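You operate a simulated robot arm through the tools that you are given. There is no shell and no other tool. Be economical: measure what you need, move in short steps, check, and stop when the job is done.

The job below is to be done with a simulated two-armed robot. You get a single attempt, and the scene is never put back.

## Task
Clear both gloves and roll the yellow oil jerrycan onto the roller stand.
Fine: gloves in the stand's tray; leave the stop arm up and the bridge flap down.
Where things are to end (x, y in the base frame): flat glove within 0.06 m of [0.49, -1.12]; bunched glove within 0.06 m of [0.7, -1.12]; yellow oil jerrycan within 0.08 m of [0.63, -0.88].

The check looks at the end state, three seconds after you hand in, the way a careful person would. Anything else that was tipped, shoved, dropped, spilled or broken makes it a failure.

## Robot
Two 7-joint arms with two-finger parallel grippers on one trunk, on a base that drives. Base frame: it is fixed to the floor where the robot stands at the start and does not move with it; the origin is under the middle of the robot, x ahead of it, y to its left, z up. Units: m, degrees, N and s.
The left shoulder is at the start at [0.111, 0.171, 1.179], the right one opposite. With the tool pointing down near the work surface each hand reaches from about 0.1 to 0.58 m from the robot's upright axis, wherever it stands, measured 20 degrees to its own side. Places, roughly: bridge flap [0.6, -0.6, 0.4]; stop arm [0.6, -0.3, 0.5]; tray of the roller stand [0.6, -1.1, 0.3]. Payload 4.4 kg a hand.
The tool frame of a hand sits at the grasp point between the pads (the TCP): z along the fingers, y along the line on which they close. The tips reach 0.023 m beyond it. The gripper opens to 0.094 m. The fingers are 0.038 m wide and 0.01 m thick; the gripper's body (0.054 by 0.096 m) begins 0.039 m behind the TCP.
Orientation is that of the tool frame in the base frame, as a unit quaternion [w, x, y, z]. With the fingers straight down and closing along the base's y, the tool's x points along the base's -x, its y along +y and its z along -z.

## Interface
- The arms move only by the tool jog_arm. It takes "left_deltas", "right_deltas" or both (then of equal length, played together; a hand with none holds still); each is a list of rows, each a list of 7 numbers: the shift along the tool's x, y, z in m, then the turn, a rotation vector about the tool's x, y, z in degrees, then the closure in counts, from 0 (fully open) to 255 (shut). In form: [[dx, dy, dz, ax, ay, az, jaw], ...]. A call has 1 to 12 rows; each row shifts and turns the commanded pose from where the row before left it, along the tool's axes as they then stand. Each row takes 0.2 s and may step no farther than 0.05 m and 8.6 degrees from the row before; otherwise, or with a gripper value out of range, the whole call is refused. A pose out of reach is approached as far as the arm can. The call stops where the force on the tool passes 70 N (or 10 N more than at its start, if that is more) or the arm is blocked; 0.2 s more then pass. The fingers move at their own pace (about 0.072 m/s each) and stop on an object; they squeeze with about 43 N. The grip force told is the motor's: it shows also when the fingers shut on nothing. Time passes only in rows, and 0.2 s behind the last, so rows that do not move let the fingers close. It gives the time, the measured TCP pose, the force on the tool (base axes), the opening and the grip force at its end, in the units of the frame above (readings bear some noise), with the torque about the TCP (base axes, N m) and any sound that the robot's microphone picked up.
- Cameras (640 x 400 px; columns grow to the right, rows downward): "scene" is now at [0.2052, -0.0092, 1.2905]; the picture's right is [-0.12, -0.99, 0.00], its down [-0.84, 0.10, -0.54] and it looks along [0.54, -0.07, -0.84] (base axes); focal length 232 px, centre (320, 200). "left" rides on the left gripper at [0.086, -0.016, -0.074] in its tool frame; the picture's right is [0.18, 0.98, 0.00], its down [-0.58, 0.11, -0.81] and it looks along [-0.79, 0.15, 0.59] (tool axes); focal length 243 px, centre (320, 200). "right" rides on the right gripper at [0.086, 0.016, -0.075] in its tool frame; the picture's right is [-0.18, 0.98, 0.00], its down [-0.58, -0.11, -0.81] and it looks along [-0.79, -0.15, 0.59] (tool axes); focal length 243 px, centre (320, 200). There is no depth. A picture from a camera that has moved, and an enlarged one, comes with that camera's place and axes in the base frame and with its lens.
- grab_frame(camera): a new picture of that camera. No time passes.
- move_column(by): slides the trunk up (or, below 0, down) by that many m; the arms and the scene camera ride with it, the base frame stays. It gives what a move gives, with no picture.
- roll_base(legs): drives the robot by 1 to 6 legs, each [ahead, left, turn to the left] in m, m and degrees, along the robot's own axes; the way and the turn of a leg run together, so that a leg with both is an arc; at most 1.5 m and 180 degrees a leg. The arms and the cameras ride along, it lands a little off, and it stops where it bumps. It gives what a move gives.
- head_to(pan, tilt): turns the head with the scene camera to pan (to the left, within 80 degrees either way) and tilt (down, from -29 to 69), counted from straight ahead of the robot. It gives what a move gives.
- inspect(camera, box): a new picture of the part [left, top, right, bottom] of that camera's present view, enlarged. No time passes.
- job_done(): hands the job in; it is judged then, once.

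Work in short steps. Places have to be worked out from the pictures, the camera data and where the tool is seen: move nearer, look again, correct. Check each grasp and each placing, and mend what went wrong. You have 120 turns and 100 pictures in all, those below and enlarged ones among them. Open the grippers and draw the arms clear of the work before you hand the job in, unless the task says otherwise; then end with one line.

The tools are called after ">>>" as a command line: name --argument value ..., lists and objects as JSON in quotes. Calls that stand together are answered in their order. jog_arm: Moves the arms, as the interface text tells. Its arguments: {"type":"object","properties":{"left_deltas":{"type":"array","items":{"type":"array","items":{"type":"number"}}},"right_deltas":{"type":"array","items":{"type":"array","items":{"type":"number"}}}},"required":[]} The other tools are called the same way: move_column (by) slides the trunk up or down; roll_base (legs) drives the base; head_to (pan, tilt) turns the head that bears the scene camera; grab_frame (camera) takes a picture; inspect (camera, box) takes an enlarged picture of a part of a camera's view; job_done () hands the job in.

At the start:

```text
clock: 0.0
left_ee_pos: [0.6358, -0.0264, 0.9151]
left_tcp_rot: [0.0, 0.0, 1.0, 0.0]
left_wrist_force: [0.2, -0.1, 0.1]
left_ft_torque: [0.0, 0.01, 0.01]
left_finger_gap: 0.0943
left_grasp_force: 0.1
right_ee_pos: [0.3962, -0.4173, 0.9417]
right_tcp_rot: [0.0, -0.001, 1.0, 0.0]
right_wrist_force: [-0.5, 0.2, 0.2]
right_ft_torque: [-0.01, 0.03, -0.01]
right_finger_gap: 0.0938
right_grasp_force: 0.0
trunk travel left (down, up): [-0.192, 0.196]
robot x, y, heading: [0.0012, 0.0021, 0.0]
head pan, tilt: [-7.2, 57.3]
```

scene: 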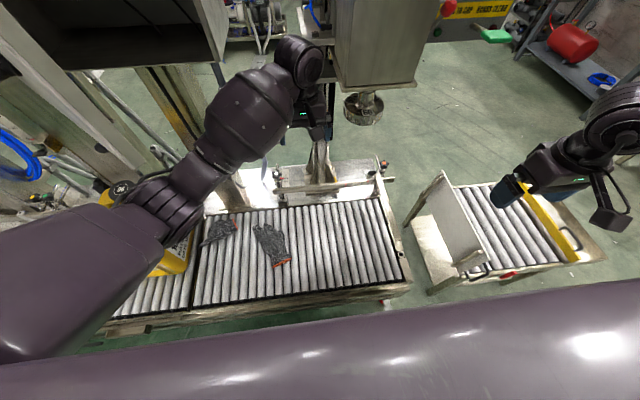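
right: 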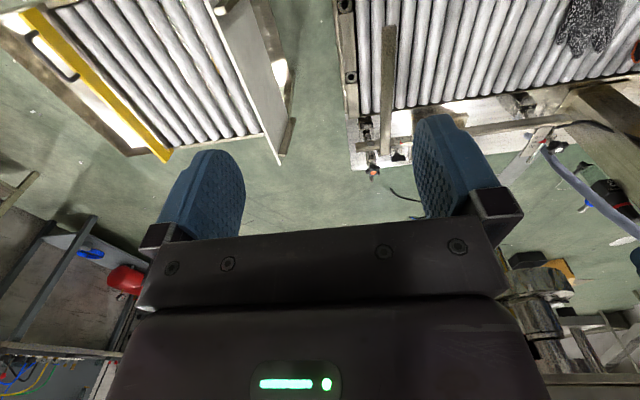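
left: 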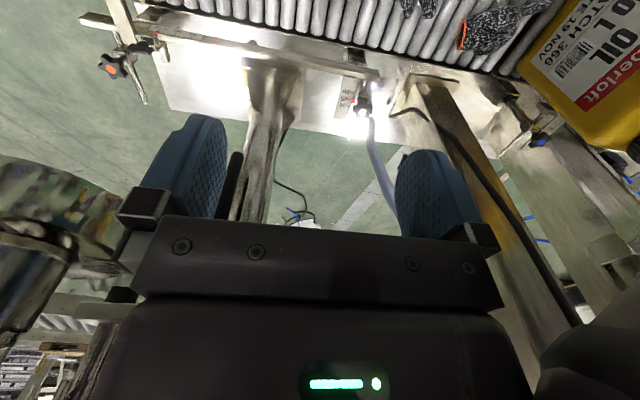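

The first views show the conveyor with two gloves, the jerrycan at the left, a gap, and the roller stand at the right with a plate standing up. I take a closer look at each area first.

>>> inspect --camera "scene" --box '[360, 130, 640, 305]'

>>> inspect --camera "scene" --box '[90, 140, 420, 346]'

>>> inspect --camera "right" --box '[320, 0, 640, 200]'

```text
2.29 times, centred on (500, 218) of scene
camera zoom: at [0.2052, -0.0092, 1.2905], right [-0.12, -0.99, 0.0], down [-0.84, 0.1, -0.54], along [0.54, -0.07, -0.84], focal length 531 px, centre (-91, 160)
```

zoom: 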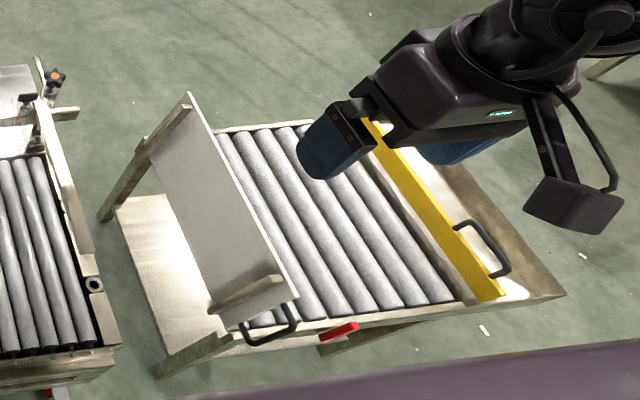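

```text
1.94 times, centred on (255, 243) of scene
camera zoom: at [0.2052, -0.0092, 1.2905], right [-0.12, -0.99, 0.0], down [-0.84, 0.1, -0.54], along [0.54, -0.07, -0.84], focal length 450 px, centre (446, 117)
```

zoom: 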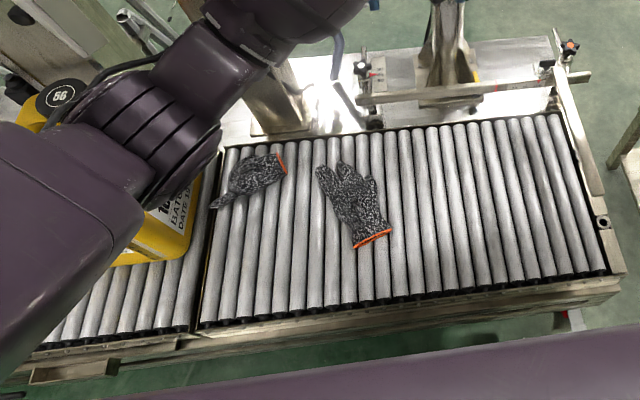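

```text
2.00 times, centred on (480, 100) of right
camera zoom: at [0.3095, -0.4014, 1.0155], right [0.18, 0.98, 0.0], down [0.58, -0.11, 0.81], along [0.79, -0.15, -0.59], focal length 485 px, centre (0, 400)
```

zoom: 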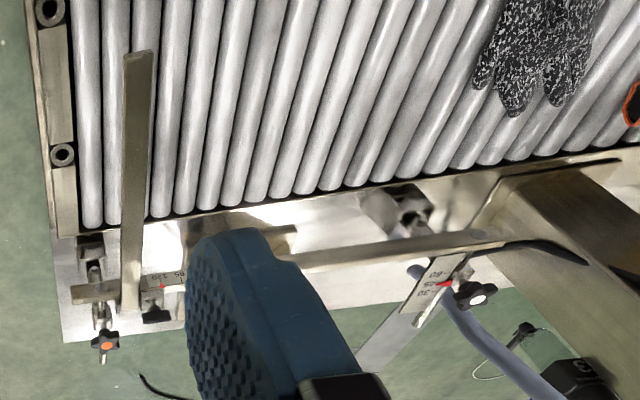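

The stop bar seems to lie across the conveyor's right end (y≈-0.35), and the flap stands upright on the stand at y≈-0.6. I pan the head toward each side to get better views.

>>> head_to --pan -50 --tilt 45

>>> grab_frame --camera "scene"

>>> head_to --pan 45 --tilt 50

>>> grab_frame --camera "scene"

```text
clock: 1.1
left_ee_pos: [0.6356, -0.0255, 0.9134]
left_tcp_rot: [0.0, 0.0, 1.0, 0.001]
left_wrist_force: [-0.1, -0.7, -0.3]
left_ft_torque: [0.01, 0.02, 0.06]
left_finger_gap: 0.0942
left_grasp_force: 0.0
right_ee_pos: [0.3958, -0.4181, 0.9414]
right_tcp_rot: [0.0, 0.001, 1.0, 0.0]
right_wrist_force: [-0.7, 0.4, -0.1]
right_ft_torque: [0.01, 0.03, 0.03]
right_finger_gap: 0.0941
right_grasp_force: 0.0
trunk travel left (down, up): [-0.192, 0.196]
robot x, y, heading: [0.0003, -0.0022, -0.0]
head pan, tilt: [-50.0, 45.0]
```

```text
93 pictures are left
camera scene: at [0.1885, -0.0627, 1.3068], right [-0.77, -0.64, 0.0], down [-0.46, 0.54, -0.71], along [0.45, -0.54, -0.71], focal length 232 px, centre (320, 200)
```

scene: 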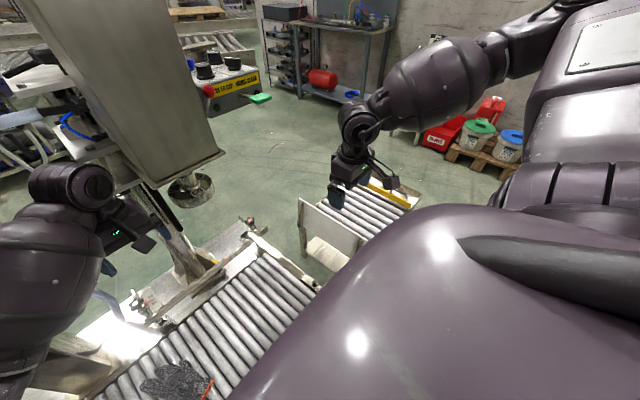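

```text
clock: 2.8
left_ee_pos: [0.636, -0.0256, 0.9148]
left_tcp_rot: [0.0, 0.0, 1.0, 0.0]
left_wrist_force: [-0.3, 0.4, 0.3]
left_ft_torque: [0.03, -0.01, 0.01]
left_finger_gap: 0.0941
left_grasp_force: 0.0
right_ee_pos: [0.3955, -0.4168, 0.9412]
right_tcp_rot: [0.0, -0.001, 1.0, 0.001]
right_wrist_force: [0.0, 0.1, -0.4]
right_ft_torque: [-0.01, 0.03, -0.03]
right_finger_gap: 0.0942
right_grasp_force: 0.1
trunk travel left (down, up): [-0.192, 0.196]
robot x, y, heading: [-0.0022, -0.0026, 0.2]
head pan, tilt: [45.0, 50.0]
```

```text
92 pictures are left
camera scene: at [0.1906, 0.0539, 1.2999], right [0.71, -0.71, 0.0], down [-0.54, -0.54, -0.64], along [0.45, 0.45, -0.77], focal length 232 px, centre (320, 200)
```

scene: 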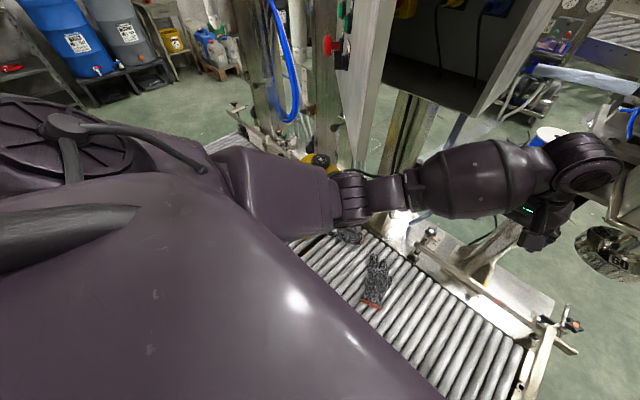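

Machinery stands behind the conveyor; the can is half hidden by my left arm. I lower and shift the right hand for a nearer view of the stop arm, and return the head.

>>> jog_arm --right_deltas '[[0.03, 0.02, 0.04, 0, 0, 0, 0], [0.03, 0.02, 0.04, 0, 0, 0, 0], [0.03, 0.0, 0.04, 0, 0, 0, 0], [0.0, 0.0, 0.04, 0, 0, 0, 0]]'

>>> head_to --pan -25 --tilt 50

>>> grab_frame --camera "right"

>>> grab_frame --camera "scene"

```text
refused: row 1 steps farther than a row can; nothing moved
```

```text
clock: 4.2
left_ee_pos: [0.6347, -0.0272, 0.9135]
left_tcp_rot: [0.0, 0.0, 1.0, 0.0]
left_wrist_force: [-0.4, 0.2, 0.2]
left_ft_torque: [0.0, -0.01, 0.0]
left_finger_gap: 0.0939
left_grasp_force: 0.1
right_ee_pos: [0.3959, -0.4174, 0.9416]
right_tcp_rot: [0.0, 0.0, 1.0, 0.0]
right_wrist_force: [0.3, -0.1, 0.0]
right_ft_torque: [-0.01, -0.02, 0.03]
right_finger_gap: 0.0939
right_grasp_force: 0.1
trunk travel left (down, up): [-0.192, 0.196]
robot x, y, heading: [0.0025, 0.0064, 0.1]
head pan, tilt: [-25.0, 50.0]
```

```text
91 pictures are left
camera right: at [0.3095, -0.4014, 1.0155], right [0.18, 0.98, 0.0], down [0.58, -0.11, 0.81], along [0.79, -0.15, -0.59], focal length 243 px, centre (320, 200)
```

right: 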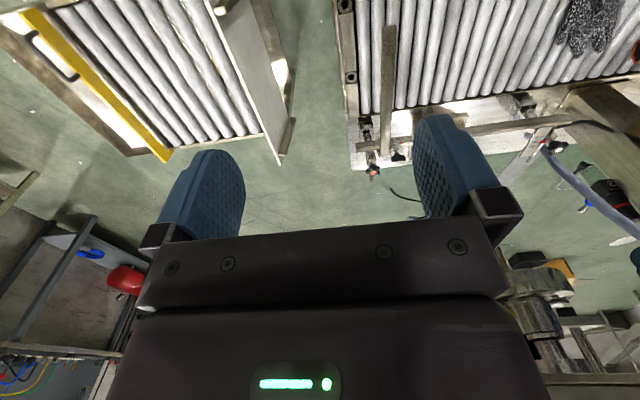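

```text
90 pictures are left
camera scene: at [0.2059, -0.033, 1.2999], right [-0.42, -0.91, 0.0], down [-0.69, 0.32, -0.64], along [0.58, -0.27, -0.77], focal length 232 px, centre (320, 200)
```

scene: 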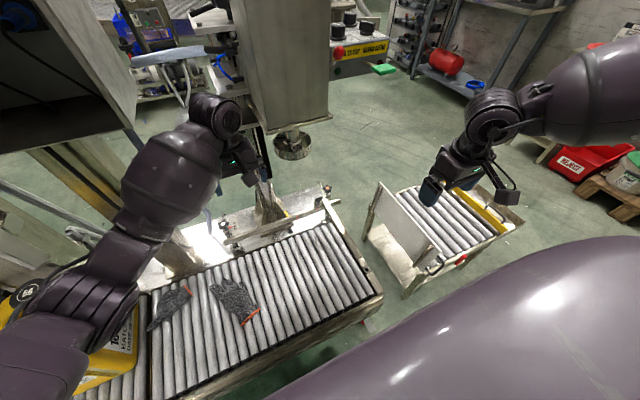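

Each row must stay within 0.05 m overall; I repeat the move in smaller steps.

>>> jog_arm --right_deltas '[[0.02, 0.02, 0.038, 0, 0, 0, 0], [0.02, 0.02, 0.038, 0, 0, 0, 0], [0.02, 0.02, 0.038, 0, 0, 0, 0], [0.02, 0.02, 0.038, 0, 0, 0, 0], [0, 0.0, 0.045, 0, 0, 0, 0]]'

>>> grab_frame --camera "right"

```text
clock: 5.4
left_ee_pos: [0.636, -0.0263, 0.9142]
left_tcp_rot: [0.0, -0.001, 1.0, 0.0]
left_wrist_force: [-0.2, 0.6, 0.2]
left_ft_torque: [0.0, -0.03, -0.02]
left_finger_gap: 0.0941
left_grasp_force: 0.1
right_ee_pos: [0.3156, -0.3381, 0.742]
right_tcp_rot: [0.0, 0.0, 1.0, -0.001]
right_wrist_force: [0.1, -0.1, -0.7]
right_ft_torque: [0.0, 0.01, -0.01]
right_finger_gap: 0.0938
right_grasp_force: 0.1
trunk travel left (down, up): [-0.192, 0.196]
robot x, y, heading: [-0.004, 0.0037, 0.2]
head pan, tilt: [-25.0, 50.0]
```

```text
89 pictures are left
camera right: at [0.2299, -0.3216, 0.8177], right [0.18, 0.98, 0.0], down [0.58, -0.11, 0.81], along [0.79, -0.15, -0.59], focal length 243 px, centre (320, 200)
```

right: 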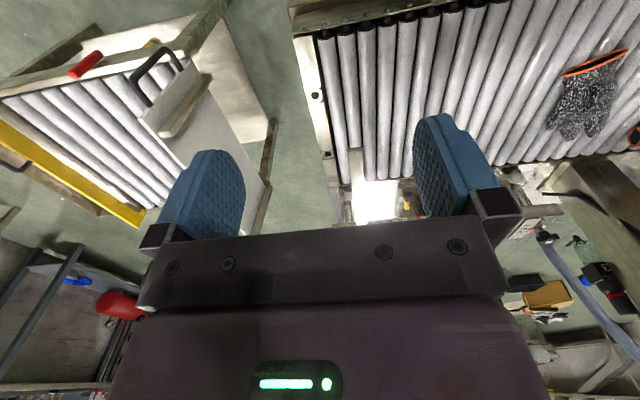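

The near view now shows the conveyor end, stop bar and flap. I enlarge both.

>>> inspect --camera "right" --box '[250, 0, 450, 230]'

>>> inspect --camera "right" --box '[0, 0, 300, 230]'

>>> inspect --camera "scene" --box '[190, 170, 400, 320]'

>>> inspect --camera "scene" --box '[350, 160, 540, 300]'

```text
1.74 times, centred on (350, 115) of right
camera zoom: at [0.2299, -0.3216, 0.8177], right [0.18, 0.98, 0.0], down [0.58, -0.11, 0.81], along [0.79, -0.15, -0.59], focal length 422 px, centre (268, 348)
```

zoom: 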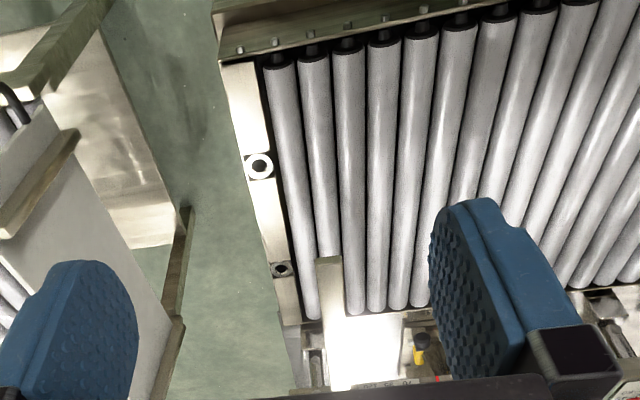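

```text
1.74 times, centred on (150, 115) of right
camera zoom: at [0.2299, -0.3216, 0.8177], right [0.18, 0.98, 0.0], down [0.58, -0.11, 0.81], along [0.79, -0.15, -0.59], focal length 422 px, centre (616, 348)
```

zoom: 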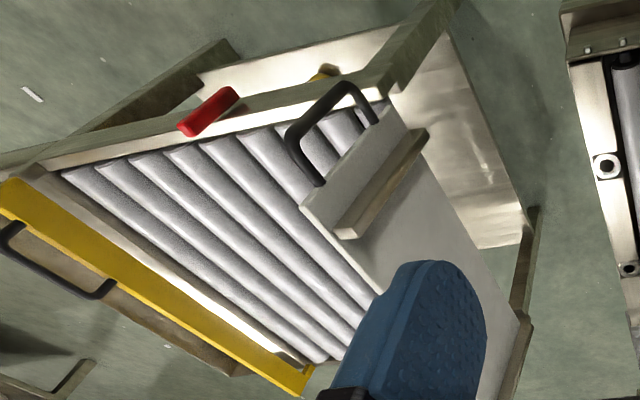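

```text
2.67 times, centred on (295, 245) of scene
camera zoom: at [0.2064, -0.0332, 1.2997], right [-0.42, -0.91, 0.0], down [-0.69, 0.32, -0.64], along [0.58, -0.27, -0.77], focal length 619 px, centre (387, 80)
```

zoom: 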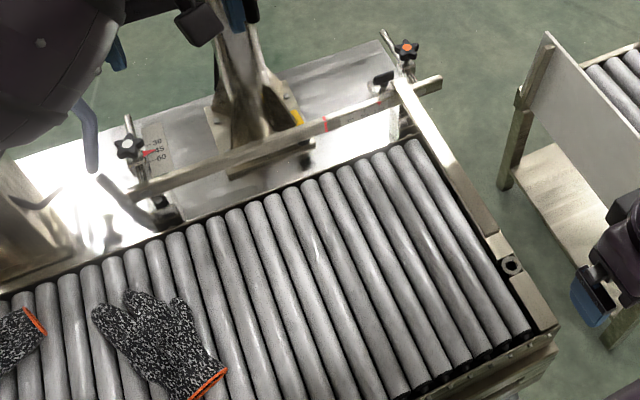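

```text
2.86 times, centred on (445, 230) of scene
camera zoom: at [0.2064, -0.0332, 1.2997], right [-0.42, -0.91, 0.0], down [-0.69, 0.32, -0.64], along [0.58, -0.27, -0.77], focal length 664 px, centre (-37, 114)
```

zoom: 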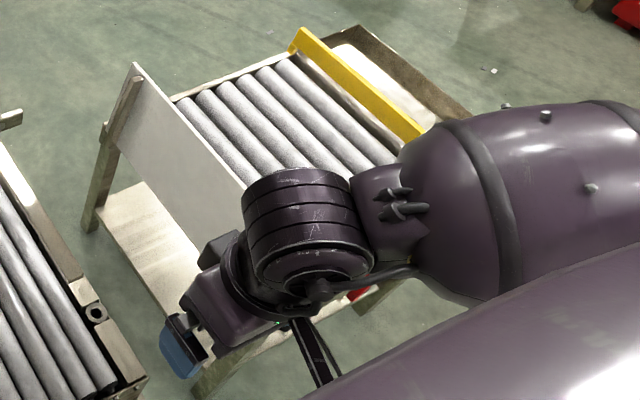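

Three views agree: stop bar tip ≈(0.475,-0.318,0.55), pivot ≈(0.755,-0.305,0.55), roller tops ≈0.38. Before driving forward I pitch the right hand back to see how far my base is from the conveyor frame.

>>> jog_arm --right_deltas '[[0, 0, -0.03, 0, 8, 0, 0], [0, 0, -0.03, 0, 8, 0, 0], [0, 0, -0.03, 0, 8, 0, 0], [0, 0, 0, 0, 8, 0, 0], [0, 0, 0, 0, 8, 0, 0], [0, 0, 0, 0, 8, 0, 0]]'

>>> grab_frame --camera "right"

```text
clock: 6.8
left_ee_pos: [0.6353, -0.0269, 0.9135]
left_tcp_rot: [0.001, 0.0, 1.0, 0.0]
left_wrist_force: [-0.4, 0.1, 0.7]
left_ft_torque: [0.0, 0.01, 0.03]
left_finger_gap: 0.094
left_grasp_force: 0.1
right_ee_pos: [0.3269, -0.3374, 0.8323]
right_tcp_rot: [-0.408, -0.001, 0.913, -0.001]
right_wrist_force: [-0.4, -0.3, -0.4]
right_ft_torque: [0.03, 0.0, 0.0]
right_finger_gap: 0.0941
right_grasp_force: 0.1
trunk travel left (down, up): [-0.192, 0.196]
robot x, y, heading: [0.0019, 0.0009, -0.0]
head pan, tilt: [-25.0, 50.0]
```

```text
84 pictures are left
camera right: at [0.3266, -0.3213, 0.9465], right [0.12, 0.98, -0.14], down [0.99, -0.11, 0.1], along [0.09, -0.15, -0.99], focal length 243 px, centre (320, 200)
```

right: 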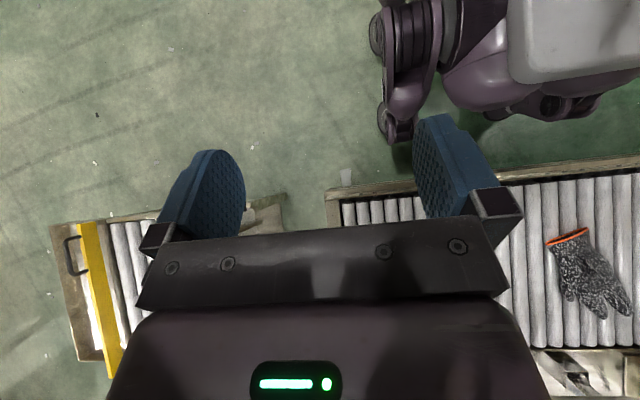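

My base front is at about x≈0.24 and the frame's near edge at x≈0.36, so about 0.1 m is free. I drive 0.08 m ahead and re-level the hand to point forward for the stop arm.

>>> roll_base --legs '[[0.08, 0, 0]]'

>>> grab_frame --camera "right"

```text
clock: 7.8
left_ee_pos: [0.6745, -0.0305, 0.9104]
left_tcp_rot: [-0.004, 0.004, 1.0, -0.001]
left_wrist_force: [-0.5, 0.1, -0.6]
left_ft_torque: [0.01, -0.06, 0.04]
left_finger_gap: 0.0939
left_grasp_force: 0.0
right_ee_pos: [0.3724, -0.3368, 0.8331]
right_tcp_rot: [-0.407, -0.002, 0.914, 0.0]
right_wrist_force: [0.2, 0.1, -0.1]
right_ft_torque: [0.0, -0.05, 0.01]
right_finger_gap: 0.0939
right_grasp_force: 0.1
trunk travel left (down, up): [-0.192, 0.196]
robot x, y, heading: [0.0456, -0.0022, -0.2]
head pan, tilt: [-25.0, 50.0]
stopped in leg 1: the robot was blocked; the commanded pose is now the measured one
```

```text
83 pictures are left
camera right: at [0.3713, -0.3206, 0.9469], right [0.12, 0.98, -0.14], down [0.99, -0.11, 0.11], along [0.09, -0.15, -0.98], focal length 243 px, centre (320, 200)
```

right: 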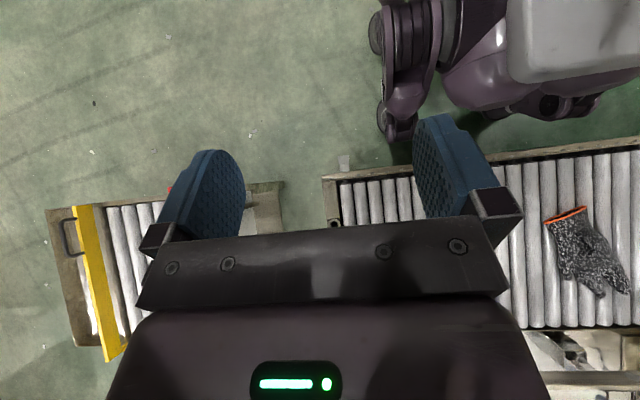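

The drive stopped at 0.046 m, and the left hand lagged a little, so the left arm may have touched the machine. I pull the left hand back and up the free way, then look.

>>> jog_arm --left_deltas '[[0.04, 0, 0, 0, 0, 0, 0], [0.045, 0, 0, 0, 0, 0, 0], [0.045, 0, 0, 0, 0, 0, 0], [0.045, 0, 0, 0, 0, 0, 0]]'

>>> head_to --pan 10 --tilt 45

>>> grab_frame --camera "scene"

>>> grab_frame --camera "left"

```text
clock: 8.8
left_ee_pos: [0.5003, -0.0271, 0.9144]
left_tcp_rot: [-0.004, 0.003, 1.0, -0.003]
left_wrist_force: [-0.5, -0.2, 0.2]
left_ft_torque: [-0.02, -0.05, 0.02]
left_finger_gap: 0.0942
left_grasp_force: 0.0
right_ee_pos: [0.3731, -0.3363, 0.834]
right_tcp_rot: [-0.407, -0.002, 0.914, 0.0]
right_wrist_force: [0.0, -0.2, -0.1]
right_ft_torque: [0.0, 0.01, -0.03]
right_finger_gap: 0.094
right_grasp_force: 0.1
trunk travel left (down, up): [-0.192, 0.196]
robot x, y, heading: [0.0474, 0.0012, 0.2]
head pan, tilt: [-25.0, 50.0]
```

```text
clock: 9.8
left_ee_pos: [0.5006, -0.0271, 0.912]
left_tcp_rot: [-0.003, 0.004, 1.0, -0.002]
left_wrist_force: [-0.3, -0.1, -0.8]
left_ft_torque: [0.0, 0.03, 0.02]
left_finger_gap: 0.094
left_grasp_force: 0.0
right_ee_pos: [0.3739, -0.337, 0.8323]
right_tcp_rot: [-0.406, -0.001, 0.914, 0.001]
right_wrist_force: [0.0, 0.3, 0.5]
right_ft_torque: [0.02, -0.02, 0.02]
right_finger_gap: 0.094
right_grasp_force: 0.1
trunk travel left (down, up): [-0.192, 0.196]
robot x, y, heading: [0.0417, -0.0003, 0.2]
head pan, tilt: [10.0, 45.0]
```

```text
82 pictures are left
camera scene: at [0.2608, 0.0141, 1.3068], right [0.17, -0.98, 0.0], down [-0.7, -0.12, -0.71], along [0.7, 0.12, -0.71], focal length 232 px, centre (320, 200)
```

scene: 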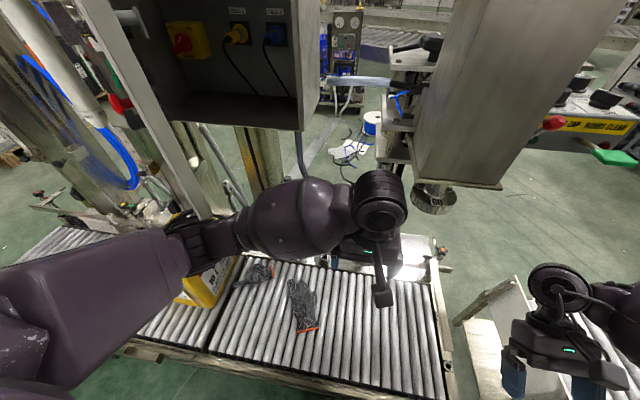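

```text
81 pictures are left
camera left: at [0.4147, -0.0429, 0.9897], right [-0.18, 0.98, 0.0], down [0.59, 0.11, 0.8], along [0.79, 0.14, -0.6], focal length 243 px, centre (320, 200)
```

left: 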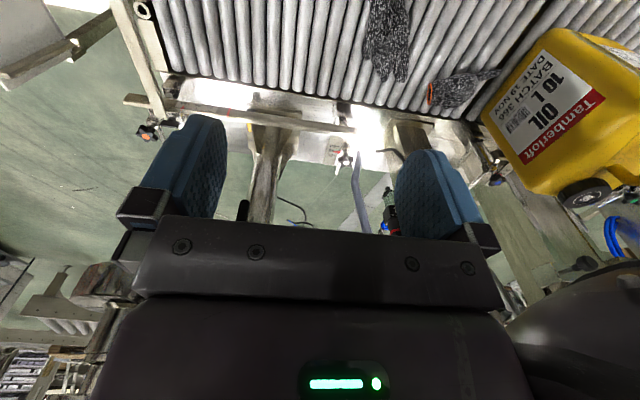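

The can reads "10 L OIL" – too heavy to lift, so it must be pushed. With the left hand back, I try another small drive forward.

>>> roll_base --legs '[[0.04, 0, 0]]'

```text
clock: 10.7
left_ee_pos: [0.5184, -0.0275, 0.9131]
left_tcp_rot: [-0.001, 0.003, 1.0, 0.0]
left_wrist_force: [-0.5, -0.3, 0.8]
left_ft_torque: [0.0, 0.0, -0.02]
left_finger_gap: 0.0939
left_grasp_force: 0.0
right_ee_pos: [0.3914, -0.3362, 0.834]
right_tcp_rot: [-0.405, -0.001, 0.914, 0.0]
right_wrist_force: [-0.2, -1.0, -0.6]
right_ft_torque: [-0.02, -0.03, 0.04]
right_finger_gap: 0.0939
right_grasp_force: 0.0
trunk travel left (down, up): [-0.192, 0.196]
robot x, y, heading: [0.0614, 0.0007, 0.1]
head pan, tilt: [10.0, 45.0]
stopped in leg 1: the robot was blocked; the commanded pose is now the measured one
```

The base limit here is x≈0.06. Now I pitch the right hand to point 45° forward-down, to grip the stop bar's tip and swing it up.

>>> roll_base --legs '[[-0.012, 0, 0]]'

>>> jog_arm --right_deltas '[[0, 0, 0, 0, -8, 0, 0], [0, 0, 0, 0, -8, 0, 0], [0, 0, 0, 0, -8, 0, 0], [0, 0, 0, 0, -8, 0, 0], [0, 0, 0, 0, -8, 0, 0], [0, 0, 0, 0, -8, 0, 0], [0, 0, 0, 0, -8, 0, 0], [0, 0, 0, 0, -8, 0, 0], [0, 0, 0, 0, -8, 0, 0], [0, 0, 0, 0, -8, 0, 0], [0, 0, 0, 0, -8, 0, 0], [0, 0, 0, 0, -5, 0, 0]]'

>>> grab_frame --camera "right"

```text
clock: 11.4
left_ee_pos: [0.5072, -0.0288, 0.9133]
left_tcp_rot: [-0.003, 0.003, 1.0, 0.0]
left_wrist_force: [0.1, 0.6, 0.9]
left_ft_torque: [0.02, -0.01, 0.0]
left_finger_gap: 0.0939
left_grasp_force: 0.0
right_ee_pos: [0.3797, -0.3372, 0.8324]
right_tcp_rot: [-0.405, 0.0, 0.914, 0.001]
right_wrist_force: [0.0, 0.2, 0.2]
right_ft_torque: [-0.03, 0.01, 0.03]
right_finger_gap: 0.0939
right_grasp_force: 0.1
trunk travel left (down, up): [-0.192, 0.196]
robot x, y, heading: [0.0511, 0.001, 0.1]
head pan, tilt: [10.0, 45.0]
```

```text
clock: 14.1
left_ee_pos: [0.5071, -0.0278, 0.914]
left_tcp_rot: [-0.002, 0.003, 1.0, -0.001]
left_wrist_force: [-0.1, -0.6, -0.6]
left_ft_torque: [0.01, 0.0, -0.04]
left_finger_gap: 0.0941
left_grasp_force: 0.1
right_ee_pos: [0.3857, -0.3351, 0.8181]
right_tcp_rot: [0.384, -0.001, 0.923, 0.001]
right_wrist_force: [0.4, 0.3, 1.1]
right_ft_torque: [0.03, 0.04, 0.0]
right_finger_gap: 0.0941
right_grasp_force: 0.1
right hand out of reach, approached as far as the arm can: row 8, 9
trunk travel left (down, up): [-0.192, 0.196]
robot x, y, heading: [0.0502, 0.0013, -0.0]
head pan, tilt: [10.0, 45.0]
```

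```text
80 pictures are left
camera right: at [0.2723, -0.3187, 0.8099], right [0.13, 0.98, 0.13], down [-0.16, -0.11, 0.98], along [0.98, -0.15, 0.15], focal length 243 px, centre (320, 200)
```

right: 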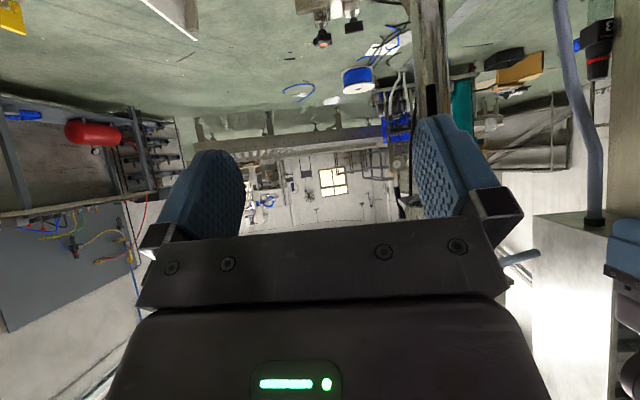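

The hand points 45° forward-down. I descend to a pre-grasp point ahead of the bar tip, about 0.09 m short.

>>> jog_arm --right_deltas '[[0.0226, 0.0036, 0.0348, 0, 0, 0, 0], [0.0226, 0.0036, 0.0348, 0, 0, 0, 0], [0.0226, 0.0036, 0.0348, 0, 0, 0, 0], [0.0226, 0.0036, 0.0348, 0, 0, 0, 0], [0.0226, 0.0036, 0.0348, 0, 0, 0, 0]]'

>>> head_to --pan -25 --tilt 50

>>> grab_frame --camera "right"

>>> inspect --camera "scene" --box '[190, 150, 450, 330]'

```text
clock: 15.2
left_ee_pos: [0.5086, -0.0284, 0.9134]
left_tcp_rot: [-0.002, 0.004, 1.0, -0.001]
left_wrist_force: [0.4, 0.3, 0.4]
left_ft_torque: [0.0, 0.02, -0.02]
left_finger_gap: 0.094
left_grasp_force: 0.1
right_ee_pos: [0.4334, -0.3763, 0.6306]
right_tcp_rot: [0.384, -0.001, 0.923, 0.006]
right_wrist_force: [-0.1, 0.8, -1.2]
right_ft_torque: [0.01, 0.02, 0.01]
right_finger_gap: 0.0942
right_grasp_force: 0.0
right hand out of reach, approached as far as the arm can: row 1, 2, 3, 4, 5
trunk travel left (down, up): [-0.192, 0.196]
robot x, y, heading: [0.0479, 0.0016, -0.3]
head pan, tilt: [10.0, 45.0]
```

```text
clock: 16.3
left_ee_pos: [0.5084, -0.0279, 0.9125]
left_tcp_rot: [-0.003, 0.004, 1.0, 0.0]
left_wrist_force: [-0.9, -1.4, -0.1]
left_ft_torque: [-0.03, 0.01, 0.02]
left_finger_gap: 0.0938
left_grasp_force: 0.1
right_ee_pos: [0.4327, -0.3741, 0.6302]
right_tcp_rot: [0.383, -0.001, 0.924, 0.005]
right_wrist_force: [0.9, 0.0, 0.2]
right_ft_torque: [-0.01, -0.01, -0.01]
right_finger_gap: 0.0939
right_grasp_force: 0.0
trunk travel left (down, up): [-0.192, 0.196]
robot x, y, heading: [0.0514, -0.0002, -0.1]
head pan, tilt: [-25.0, 50.0]
```

```text
79 pictures are left
camera right: at [0.3197, -0.3594, 0.6222], right [0.13, 0.98, 0.14], down [-0.16, -0.12, 0.98], along [0.98, -0.14, 0.14], focal length 243 px, centre (320, 200)
```

right: 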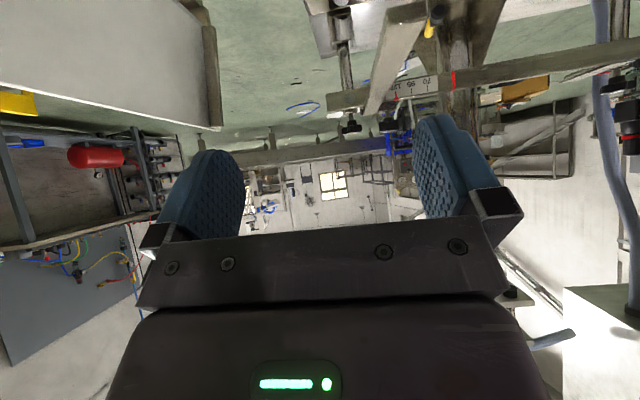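

```text
2.22 times, centred on (320, 240) of scene
camera zoom: at [0.2572, -0.0323, 1.2999], right [-0.42, -0.91, 0.0], down [-0.69, 0.32, -0.64], along [0.58, -0.27, -0.77], focal length 516 px, centre (320, 111)
```

zoom: 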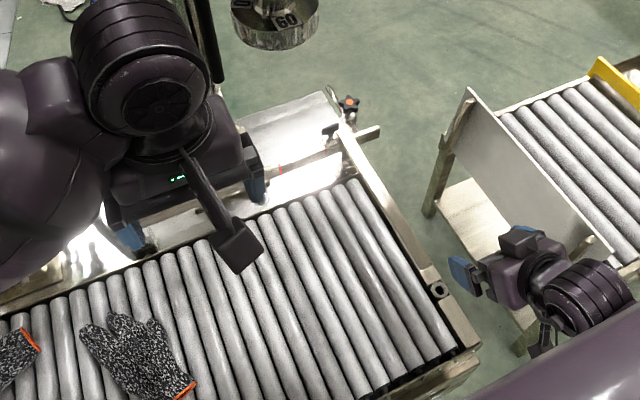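

The bar tip shows at (0.475,-0.319,0.545), 2 cm wide; my hand drifted to y=-0.375 as the arm is too folded. I try to back the base slightly and re-aim the hand in y.

>>> roll_base --legs '[[-0.06, 0, 0]]'

>>> jog_arm --right_deltas '[[-0.02, 0.019, 0.02, 0, 0, 0, 0], [-0.02, 0.019, 0.02, 0, 0, 0, 0], [0.0, 0.019, 0.0, 0, 0, 0, 0]]'

```text
clock: 17.2
left_ee_pos: [0.4474, -0.0274, 0.9133]
left_tcp_rot: [-0.002, 0.003, 1.0, -0.001]
left_wrist_force: [0.1, -0.1, 0.3]
left_ft_torque: [0.0, 0.01, -0.02]
left_finger_gap: 0.0941
left_grasp_force: 0.0
right_ee_pos: [0.3734, -0.3744, 0.6317]
right_tcp_rot: [0.384, -0.002, 0.923, 0.006]
right_wrist_force: [0.0, -0.5, -0.3]
right_ft_torque: [-0.01, 0.03, 0.02]
right_finger_gap: 0.094
right_grasp_force: 0.0
trunk travel left (down, up): [-0.192, 0.196]
robot x, y, heading: [-0.0092, -0.0034, 0.1]
head pan, tilt: [-25.0, 50.0]
```

```text
clock: 18.0
left_ee_pos: [0.4476, -0.0277, 0.9151]
left_tcp_rot: [-0.003, 0.002, 1.0, -0.001]
left_wrist_force: [0.0, 0.5, 0.3]
left_ft_torque: [0.0, 0.0, -0.01]
left_finger_gap: 0.0941
left_grasp_force: 0.1
right_ee_pos: [0.4252, -0.3626, 0.6302]
right_tcp_rot: [0.382, -0.002, 0.924, 0.013]
right_wrist_force: [-0.1, -0.3, -0.1]
right_ft_torque: [0.0, 0.01, 0.02]
right_finger_gap: 0.0938
right_grasp_force: 0.2
right hand out of reach, approached as far as the arm can: row 1, 2, 3
trunk travel left (down, up): [-0.192, 0.196]
robot x, y, heading: [-0.0122, -0.0026, 0.0]
head pan, tilt: [-25.0, 50.0]
```

Still limited by a joint. I raise the hand and lower the trunk, so the forearm can point forward more easily.

>>> jog_arm --right_deltas '[[-0.028, 0, -0.028, 0, 0, 0, 0], [-0.028, 0, -0.028, 0, 0, 0, 0], [-0.028, 0, -0.028, 0, 0, 0, 0]]'

>>> move_column --by -0.15

>>> jog_arm --right_deltas '[[0, 0.02, 0, 0, 0, 0, 0], [0, 0.02, 0, 0, 0, 0, 0]]'

```text
clock: 18.8
left_ee_pos: [0.4483, -0.0279, 0.9148]
left_tcp_rot: [-0.004, 0.003, 1.0, -0.001]
left_wrist_force: [0.8, -0.4, -0.7]
left_ft_torque: [0.03, 0.0, 0.03]
left_finger_gap: 0.0939
left_grasp_force: 0.0
right_ee_pos: [0.4255, -0.3639, 0.748]
right_tcp_rot: [0.382, -0.001, 0.924, 0.006]
right_wrist_force: [-0.3, 0.3, -0.7]
right_ft_torque: [-0.02, 0.03, 0.0]
right_finger_gap: 0.094
right_grasp_force: 0.1
trunk travel left (down, up): [-0.192, 0.196]
robot x, y, heading: [-0.0073, -0.0015, 0.0]
head pan, tilt: [-25.0, 50.0]
```

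```text
clock: 20.6
left_ee_pos: [0.4474, -0.0277, 0.7652]
left_tcp_rot: [-0.001, 0.003, 1.0, -0.002]
left_wrist_force: [0.2, 0.7, 0.8]
left_ft_torque: [-0.02, 0.01, 0.01]
left_finger_gap: 0.0941
left_grasp_force: 0.0
right_ee_pos: [0.4258, -0.364, 0.6011]
right_tcp_rot: [0.385, -0.001, 0.923, 0.006]
right_wrist_force: [-0.7, -0.1, 0.4]
right_ft_torque: [-0.01, 0.04, -0.01]
right_finger_gap: 0.0941
right_grasp_force: 0.0
trunk travel left (down, up): [-0.042, 0.346]
robot x, y, heading: [-0.008, 0.0049, 0.2]
head pan, tilt: [-25.0, 50.0]
```

```text
clock: 21.2
left_ee_pos: [0.4479, -0.0281, 0.7639]
left_tcp_rot: [-0.003, 0.003, 1.0, -0.001]
left_wrist_force: [-1.0, -0.2, -0.5]
left_ft_torque: [0.0, 0.0, 0.0]
left_finger_gap: 0.0939
left_grasp_force: 0.0
right_ee_pos: [0.4253, -0.3436, 0.6022]
right_tcp_rot: [0.382, -0.001, 0.924, 0.01]
right_wrist_force: [0.4, 0.3, 0.9]
right_ft_torque: [0.0, -0.03, -0.01]
right_finger_gap: 0.0939
right_grasp_force: 0.0
right hand out of reach, approached as far as the arm can: row 2
trunk travel left (down, up): [-0.042, 0.346]
robot x, y, heading: [-0.0052, 0.0009, 0.0]
head pan, tilt: [-25.0, 50.0]
```

Better: only 0.025 m short in y. I strafe the base left by that amount.

>>> roll_base --legs '[[0, 0.026, 0]]'

>>> grab_frame --camera "right"

```text
clock: 22.1
left_ee_pos: [0.4482, -0.002, 0.7643]
left_tcp_rot: [-0.003, 0.003, 1.0, -0.001]
left_wrist_force: [-1.0, -0.4, -0.2]
left_ft_torque: [0.01, 0.01, -0.03]
left_finger_gap: 0.094
left_grasp_force: 0.0
right_ee_pos: [0.4258, -0.3179, 0.6015]
right_tcp_rot: [0.383, -0.002, 0.924, 0.009]
right_wrist_force: [-0.2, 0.2, 1.6]
right_ft_torque: [-0.01, -0.02, 0.03]
right_finger_gap: 0.0943
right_grasp_force: 0.1
trunk travel left (down, up): [-0.042, 0.346]
robot x, y, heading: [-0.0086, 0.0262, -0.2]
head pan, tilt: [-25.0, 50.0]
```

```text
77 pictures are left
camera right: at [0.3118, -0.3027, 0.5941], right [0.12, 0.98, 0.15], down [-0.16, -0.13, 0.98], along [0.98, -0.14, 0.14], focal length 243 px, centre (320, 200)
```

right: 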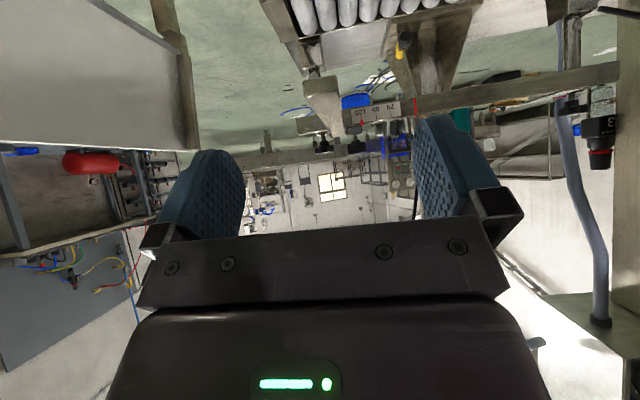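

The bar tip lies between the pads, at ≈(0.475,-0.314,0.552). I advance so the TCP sits 1.5 cm inside the tip and close.

>>> jog_arm --right_deltas '[[-0.005, 0.002, 0.04, 0, 0, 0, 0], [-0.005, 0.002, 0.04, 0, 0, 0, 0], [0, 0, 0, 0, 0, 0, 200], [0, 0, 0, 0, 0, 0, 255], [0, 0, 0, 0, 0, 0, 255]]'

>>> grab_frame --camera "right"

```text
clock: 23.3
left_ee_pos: [0.4472, 0.0001, 0.7642]
left_tcp_rot: [-0.002, 0.002, 1.0, -0.001]
left_wrist_force: [-0.3, -0.3, -1.0]
left_ft_torque: [0.0, 0.01, -0.02]
left_finger_gap: 0.094
left_grasp_force: 0.2
right_ee_pos: [0.4888, -0.3163, 0.5551]
right_tcp_rot: [0.38, -0.002, 0.925, 0.018]
right_wrist_force: [-4.3, 35.2, -2.0]
right_ft_torque: [0.12, 0.21, -0.37]
right_finger_gap: 0.0242
right_grasp_force: 45.2
right hand out of reach, approached as far as the arm can: row 1, 2
trunk travel left (down, up): [-0.042, 0.346]
robot x, y, heading: [-0.0088, 0.0276, -0.1]
head pan, tilt: [-25.0, 50.0]
```

```text
76 pictures are left
camera right: at [0.375, -0.3024, 0.5468], right [0.11, 0.98, 0.16], down [-0.15, -0.14, 0.98], along [0.98, -0.14, 0.14], focal length 243 px, centre (320, 200)
```

right: 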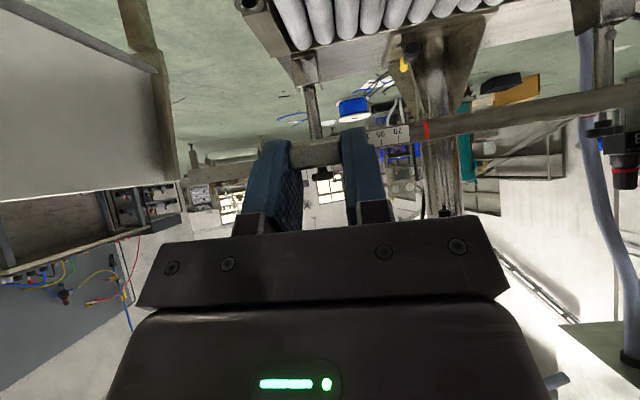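

The bar is gripped (gap 0.024 m). I lift it along an arc about its pivot through the first 24°, watching forces.

>>> jog_arm --right_deltas '[[-0.028, 0.002, -0.0242, 0, 0, 0, 255], [-0.0311, 0, -0.02, 0, 0, 0, 255], [-0.0336, 0, -0.0155, 0, 0, 0, 255]]'

>>> inspect --camera "scene" --box '[190, 100, 450, 280]'

```text
clock: 24.1
left_ee_pos: [0.4468, 0.0005, 0.7645]
left_tcp_rot: [-0.003, 0.002, 1.0, -0.003]
left_wrist_force: [0.0, 0.2, 0.2]
left_ft_torque: [-0.01, 0.0, 0.02]
left_finger_gap: 0.094
left_grasp_force: 0.0
right_ee_pos: [0.5122, -0.3169, 0.6653]
right_tcp_rot: [0.383, -0.003, 0.924, 0.012]
right_wrist_force: [-2.9, 44.3, -3.0]
right_ft_torque: [0.02, 0.7, -0.16]
right_finger_gap: 0.0244
right_grasp_force: 45.2
trunk travel left (down, up): [-0.042, 0.346]
robot x, y, heading: [-0.007, 0.0265, 0.1]
head pan, tilt: [-25.0, 50.0]
```

```text
2.22 times, centred on (320, 190) of scene
camera zoom: at [0.3414, -0.004, 1.1175], right [-0.42, -0.91, 0.0], down [-0.69, 0.32, -0.64], along [0.58, -0.27, -0.77], focal length 516 px, centre (320, 222)
```

zoom: 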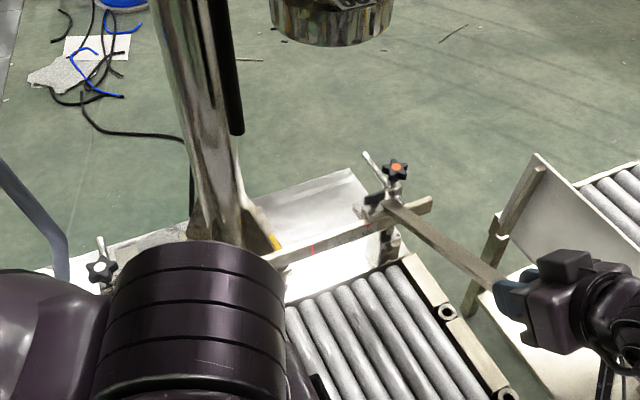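

The arm swings up readily. The side force asks for a small +y correction; I continue the arc to about 56°.

>>> jog_arm --right_deltas '[[-0.0354, 0.004, -0.0107, 0, 0, 0, 255], [-0.0365, 0.002, -0.0057, 0, 0, 0, 255], [-0.037, 0, -0.0006, 0, 0, 0, 255], [-0.0367, 0, 0.0045, 0, 0, 0, 255]]'

```text
clock: 25.1
left_ee_pos: [0.4469, -0.0013, 0.7643]
left_tcp_rot: [-0.001, 0.003, 1.0, -0.001]
left_wrist_force: [-1.0, 0.0, 0.8]
left_ft_torque: [0.03, 0.01, 0.02]
left_finger_gap: 0.0941
left_grasp_force: 0.1
right_ee_pos: [0.6066, -0.3166, 0.7785]
right_tcp_rot: [0.386, -0.002, 0.922, 0.008]
right_wrist_force: [-7.8, 21.2, 8.4]
right_ft_torque: [-0.69, 0.07, -0.68]
right_finger_gap: 0.0242
right_grasp_force: 44.6
trunk travel left (down, up): [-0.042, 0.346]
robot x, y, heading: [-0.007, 0.0301, -0.2]
head pan, tilt: [-25.0, 50.0]
```

Forces are low. I continue the arc to about 88°.

>>> jog_arm --right_deltas '[[-0.0357, 0.003, 0.0097, 0, 0, 0, 255], [-0.0341, 0, 0.0145, 0, 0, 0, 255], [-0.0316, 0, 0.0192, 0, 0, 0, 255], [-0.0287, 0, 0.0234, 0, 0, 0, 255]]'

>>> head_to --pan -25 --tilt 30

>>> grab_frame --camera "scene"

```text
clock: 26.1
left_ee_pos: [0.4473, -0.0031, 0.7665]
left_tcp_rot: [0.0, 0.003, 1.0, -0.001]
left_wrist_force: [-0.2, 0.0, 0.3]
left_ft_torque: [0.01, -0.01, -0.02]
left_finger_gap: 0.0939
left_grasp_force: 0.0
right_ee_pos: [0.7463, -0.3167, 0.8253]
right_tcp_rot: [0.386, 0.0, 0.922, 0.007]
right_wrist_force: [-2.3, -18.1, 20.6]
right_ft_torque: [-1.23, 0.18, -0.55]
right_finger_gap: 0.0241
right_grasp_force: 44.8
trunk travel left (down, up): [-0.042, 0.346]
robot x, y, heading: [-0.0078, 0.027, -0.2]
head pan, tilt: [-25.0, 50.0]
```

```text
clock: 26.9
left_ee_pos: [0.4472, -0.0027, 0.7652]
left_tcp_rot: [-0.002, 0.003, 1.0, -0.002]
left_wrist_force: [0.1, 0.0, -0.4]
left_ft_torque: [-0.02, -0.01, -0.06]
left_finger_gap: 0.0939
left_grasp_force: 0.0
right_ee_pos: [0.7449, -0.3168, 0.8244]
right_tcp_rot: [0.387, 0.0, 0.922, 0.007]
right_wrist_force: [1.3, -31.7, 30.1]
right_ft_torque: [-1.39, -0.97, 0.15]
right_finger_gap: 0.0239
right_grasp_force: 45.3
trunk travel left (down, up): [-0.042, 0.346]
robot x, y, heading: [-0.0094, 0.0244, -0.1]
head pan, tilt: [-25.0, 30.0]
```

```text
74 pictures are left
camera scene: at [0.3511, -0.0138, 1.1479], right [-0.42, -0.91, 0.0], down [-0.45, 0.21, -0.87], along [0.79, -0.37, -0.5], focal length 232 px, centre (320, 200)
```

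scene: 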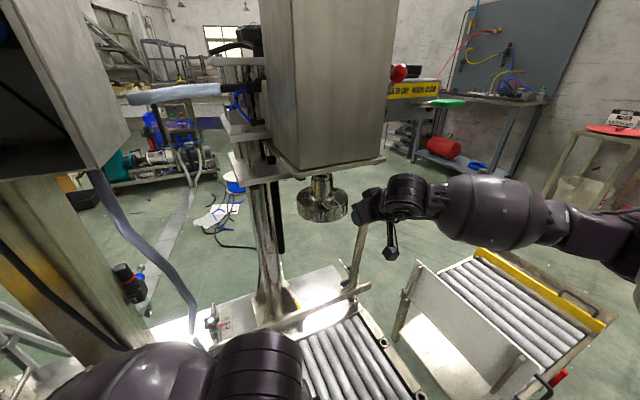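

The stop arm is nearly vertical. I push slightly farther past vertical to feel whether there's a rest or stop.

>>> jog_arm --right_deltas '[[-0.0106, -0.003, 0.0149, 0, 0, 0, 255], [-0.0106, 0, 0.0149, 0, 0, 0, 255]]'

```text
clock: 27.5
left_ee_pos: [0.4471, -0.0009, 0.7653]
left_tcp_rot: [0.0, 0.002, 1.0, -0.002]
left_wrist_force: [0.0, 1.1, 0.5]
left_ft_torque: [-0.03, -0.04, 0.0]
left_finger_gap: 0.0941
left_grasp_force: 0.1
right_ee_pos: [0.7808, -0.3162, 0.8182]
right_tcp_rot: [0.388, -0.001, 0.921, 0.01]
right_wrist_force: [1.3, -18.2, 35.1]
right_ft_torque: [-1.48, 0.16, -0.28]
right_finger_gap: 0.0242
right_grasp_force: 44.5
trunk travel left (down, up): [-0.042, 0.346]
robot x, y, heading: [-0.0076, 0.0249, 0.1]
head pan, tilt: [-25.0, 30.0]
```

No stop yet; still light. I press a little farther to see if a mechanical stop exists just past vertical.

>>> jog_arm --right_deltas '[[-0.0103, -0.002, 0.0152, 0, 0, 0, 255], [-0.0092, 0, 0.0163, 0, 0, 0, 255]]'

```text
clock: 28.1
left_ee_pos: [0.4452, -0.0023, 0.7646]
left_tcp_rot: [-0.001, 0.004, 1.0, -0.002]
left_wrist_force: [1.0, -0.7, -0.1]
left_ft_torque: [0.01, 0.03, -0.02]
left_finger_gap: 0.0941
left_grasp_force: 0.2
right_ee_pos: [0.8143, -0.3158, 0.8054]
right_tcp_rot: [0.381, -0.002, 0.925, 0.011]
right_wrist_force: [-31.8, -3.1, 22.7]
right_ft_torque: [-1.41, 0.19, 0.03]
right_finger_gap: 0.0242
right_grasp_force: 45.0
trunk travel left (down, up): [-0.042, 0.346]
robot x, y, heading: [-0.0094, 0.0248, 0.1]
head pan, tilt: [-25.0, 30.0]
```

A stop resists now (Fx -32 N) about 13° past vertical, so it should rest there. I open and draw back along the fingers.

>>> jog_arm --right_deltas '[[0, 0, 0, 0, 0, 0, 0], [0, 0, 0, 0, 0, 0, 0], [0, 0, 0, 0, 0, 0, 0], [0, 0, -0.045, 0, 0, 0, 0], [0, 0, -0.045, 0, 0, 0, 0], [0, 0, -0.045, 0, 0, 0, 0]]'

>>> grab_frame --camera "scene"

```text
clock: 29.5
left_ee_pos: [0.4476, -0.0016, 0.765]
left_tcp_rot: [-0.002, 0.003, 1.0, -0.003]
left_wrist_force: [0.3, -0.5, -0.1]
left_ft_torque: [-0.01, 0.04, 0.0]
left_finger_gap: 0.0938
left_grasp_force: 0.1
right_ee_pos: [0.7209, -0.3201, 0.9023]
right_tcp_rot: [0.383, -0.001, 0.924, 0.009]
right_wrist_force: [-0.4, 0.2, 0.7]
right_ft_torque: [0.02, -0.03, -0.01]
right_finger_gap: 0.0939
right_grasp_force: 0.0
trunk travel left (down, up): [-0.042, 0.346]
robot x, y, heading: [-0.0089, 0.0249, -0.2]
head pan, tilt: [-25.0, 30.0]
```

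```text
73 pictures are left
camera scene: at [0.3525, -0.012, 1.1475], right [-0.42, -0.91, 0.0], down [-0.45, 0.21, -0.87], along [0.79, -0.37, -0.5], focal length 232 px, centre (320, 200)
```

scene: 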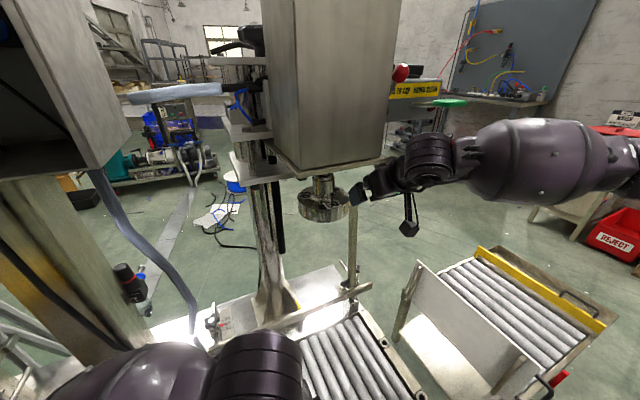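

The stop arm stays up by itself. Next I retract the right arm, back the base off and drive right, to look at the flap and its handle from its near side.

>>> jog_arm --right_deltas '[[0.032, 0, -0.032, 0, 0, 0, 0], [0.032, 0, -0.032, 0, 0, 0, 0], [0.032, 0, -0.032, 0, 0, 0, 0], [0.032, 0, -0.032, 0, 0, 0, 0], [0.032, 0, -0.032, 0, 0, 0, 0]]'

>>> roll_base --legs '[[-0.14, 0, 0], [0, -0.35, 0]]'

>>> head_to --pan -20 --tilt 45

>>> grab_frame --camera "scene"

>>> grab_frame --camera "right"

```text
clock: 30.7
left_ee_pos: [0.4471, -0.0029, 0.7638]
left_tcp_rot: [-0.003, 0.003, 1.0, -0.001]
left_wrist_force: [-0.8, 0.0, -0.1]
left_ft_torque: [0.04, 0.0, 0.0]
left_finger_gap: 0.0939
left_grasp_force: 0.1
right_ee_pos: [0.5972, -0.3491, 0.8978]
right_tcp_rot: [0.381, 0.0, 0.925, 0.01]
right_wrist_force: [-0.3, -0.2, -0.6]
right_ft_torque: [0.01, -0.03, 0.05]
right_finger_gap: 0.0942
right_grasp_force: 0.1
right hand out of reach, approached as far as the arm can: row 3, 4, 5
trunk travel left (down, up): [-0.042, 0.346]
robot x, y, heading: [-0.0091, 0.0294, -0.1]
head pan, tilt: [-25.0, 30.0]
```

```text
clock: 35.3
left_ee_pos: [0.3059, -0.3551, 0.7639]
left_tcp_rot: [-0.003, 0.007, 1.0, -0.001]
left_wrist_force: [-0.3, 0.0, -0.1]
left_ft_torque: [0.02, -0.04, -0.02]
left_finger_gap: 0.0939
left_grasp_force: 0.1
right_ee_pos: [0.4522, -0.7, 0.8988]
right_tcp_rot: [0.381, 0.001, 0.924, 0.009]
right_wrist_force: [-0.8, 0.4, -0.4]
right_ft_torque: [0.01, -0.02, -0.01]
right_finger_gap: 0.0941
right_grasp_force: 0.1
trunk travel left (down, up): [-0.042, 0.346]
robot x, y, heading: [-0.1529, -0.3217, -0.1]
head pan, tilt: [-25.0, 30.0]
```

```text
clock: 36.1
left_ee_pos: [0.3064, -0.3533, 0.7638]
left_tcp_rot: [-0.002, 0.005, 1.0, -0.001]
left_wrist_force: [-0.2, 0.7, -0.6]
left_ft_torque: [-0.02, -0.01, 0.0]
left_finger_gap: 0.0939
left_grasp_force: 0.1
right_ee_pos: [0.4523, -0.701, 0.8988]
right_tcp_rot: [0.382, 0.002, 0.924, 0.009]
right_wrist_force: [-0.9, -0.2, -0.2]
right_ft_torque: [-0.01, 0.03, -0.01]
right_finger_gap: 0.094
right_grasp_force: 0.0
trunk travel left (down, up): [-0.042, 0.346]
robot x, y, heading: [-0.1489, -0.3255, -0.2]
head pan, tilt: [-20.0, 45.0]
```

```text
72 pictures are left
camera scene: at [0.2061, -0.3529, 1.1243], right [-0.35, -0.94, 0.0], down [-0.66, 0.24, -0.71], along [0.66, -0.24, -0.71], focal length 232 px, centre (320, 200)
```

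scene: 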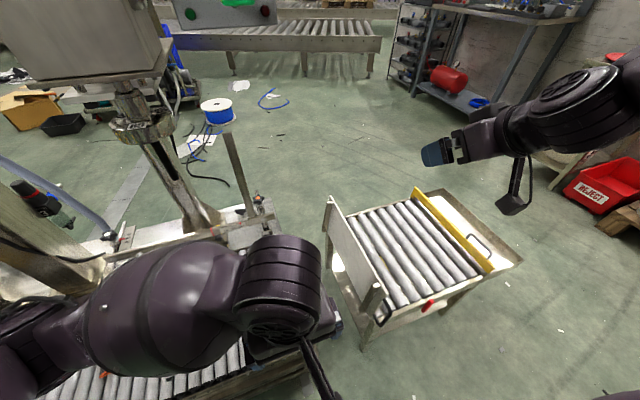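

```text
71 pictures are left
camera right: at [0.3396, -0.6842, 0.8909], right [0.13, 0.98, 0.15], down [-0.16, -0.13, 0.98], along [0.98, -0.15, 0.14], focal length 243 px, centre (320, 200)
```

right: 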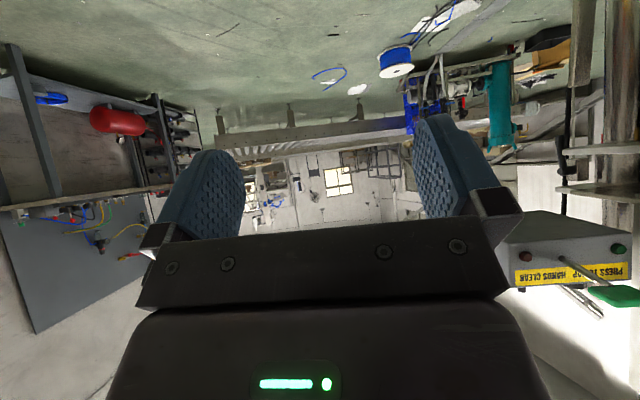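

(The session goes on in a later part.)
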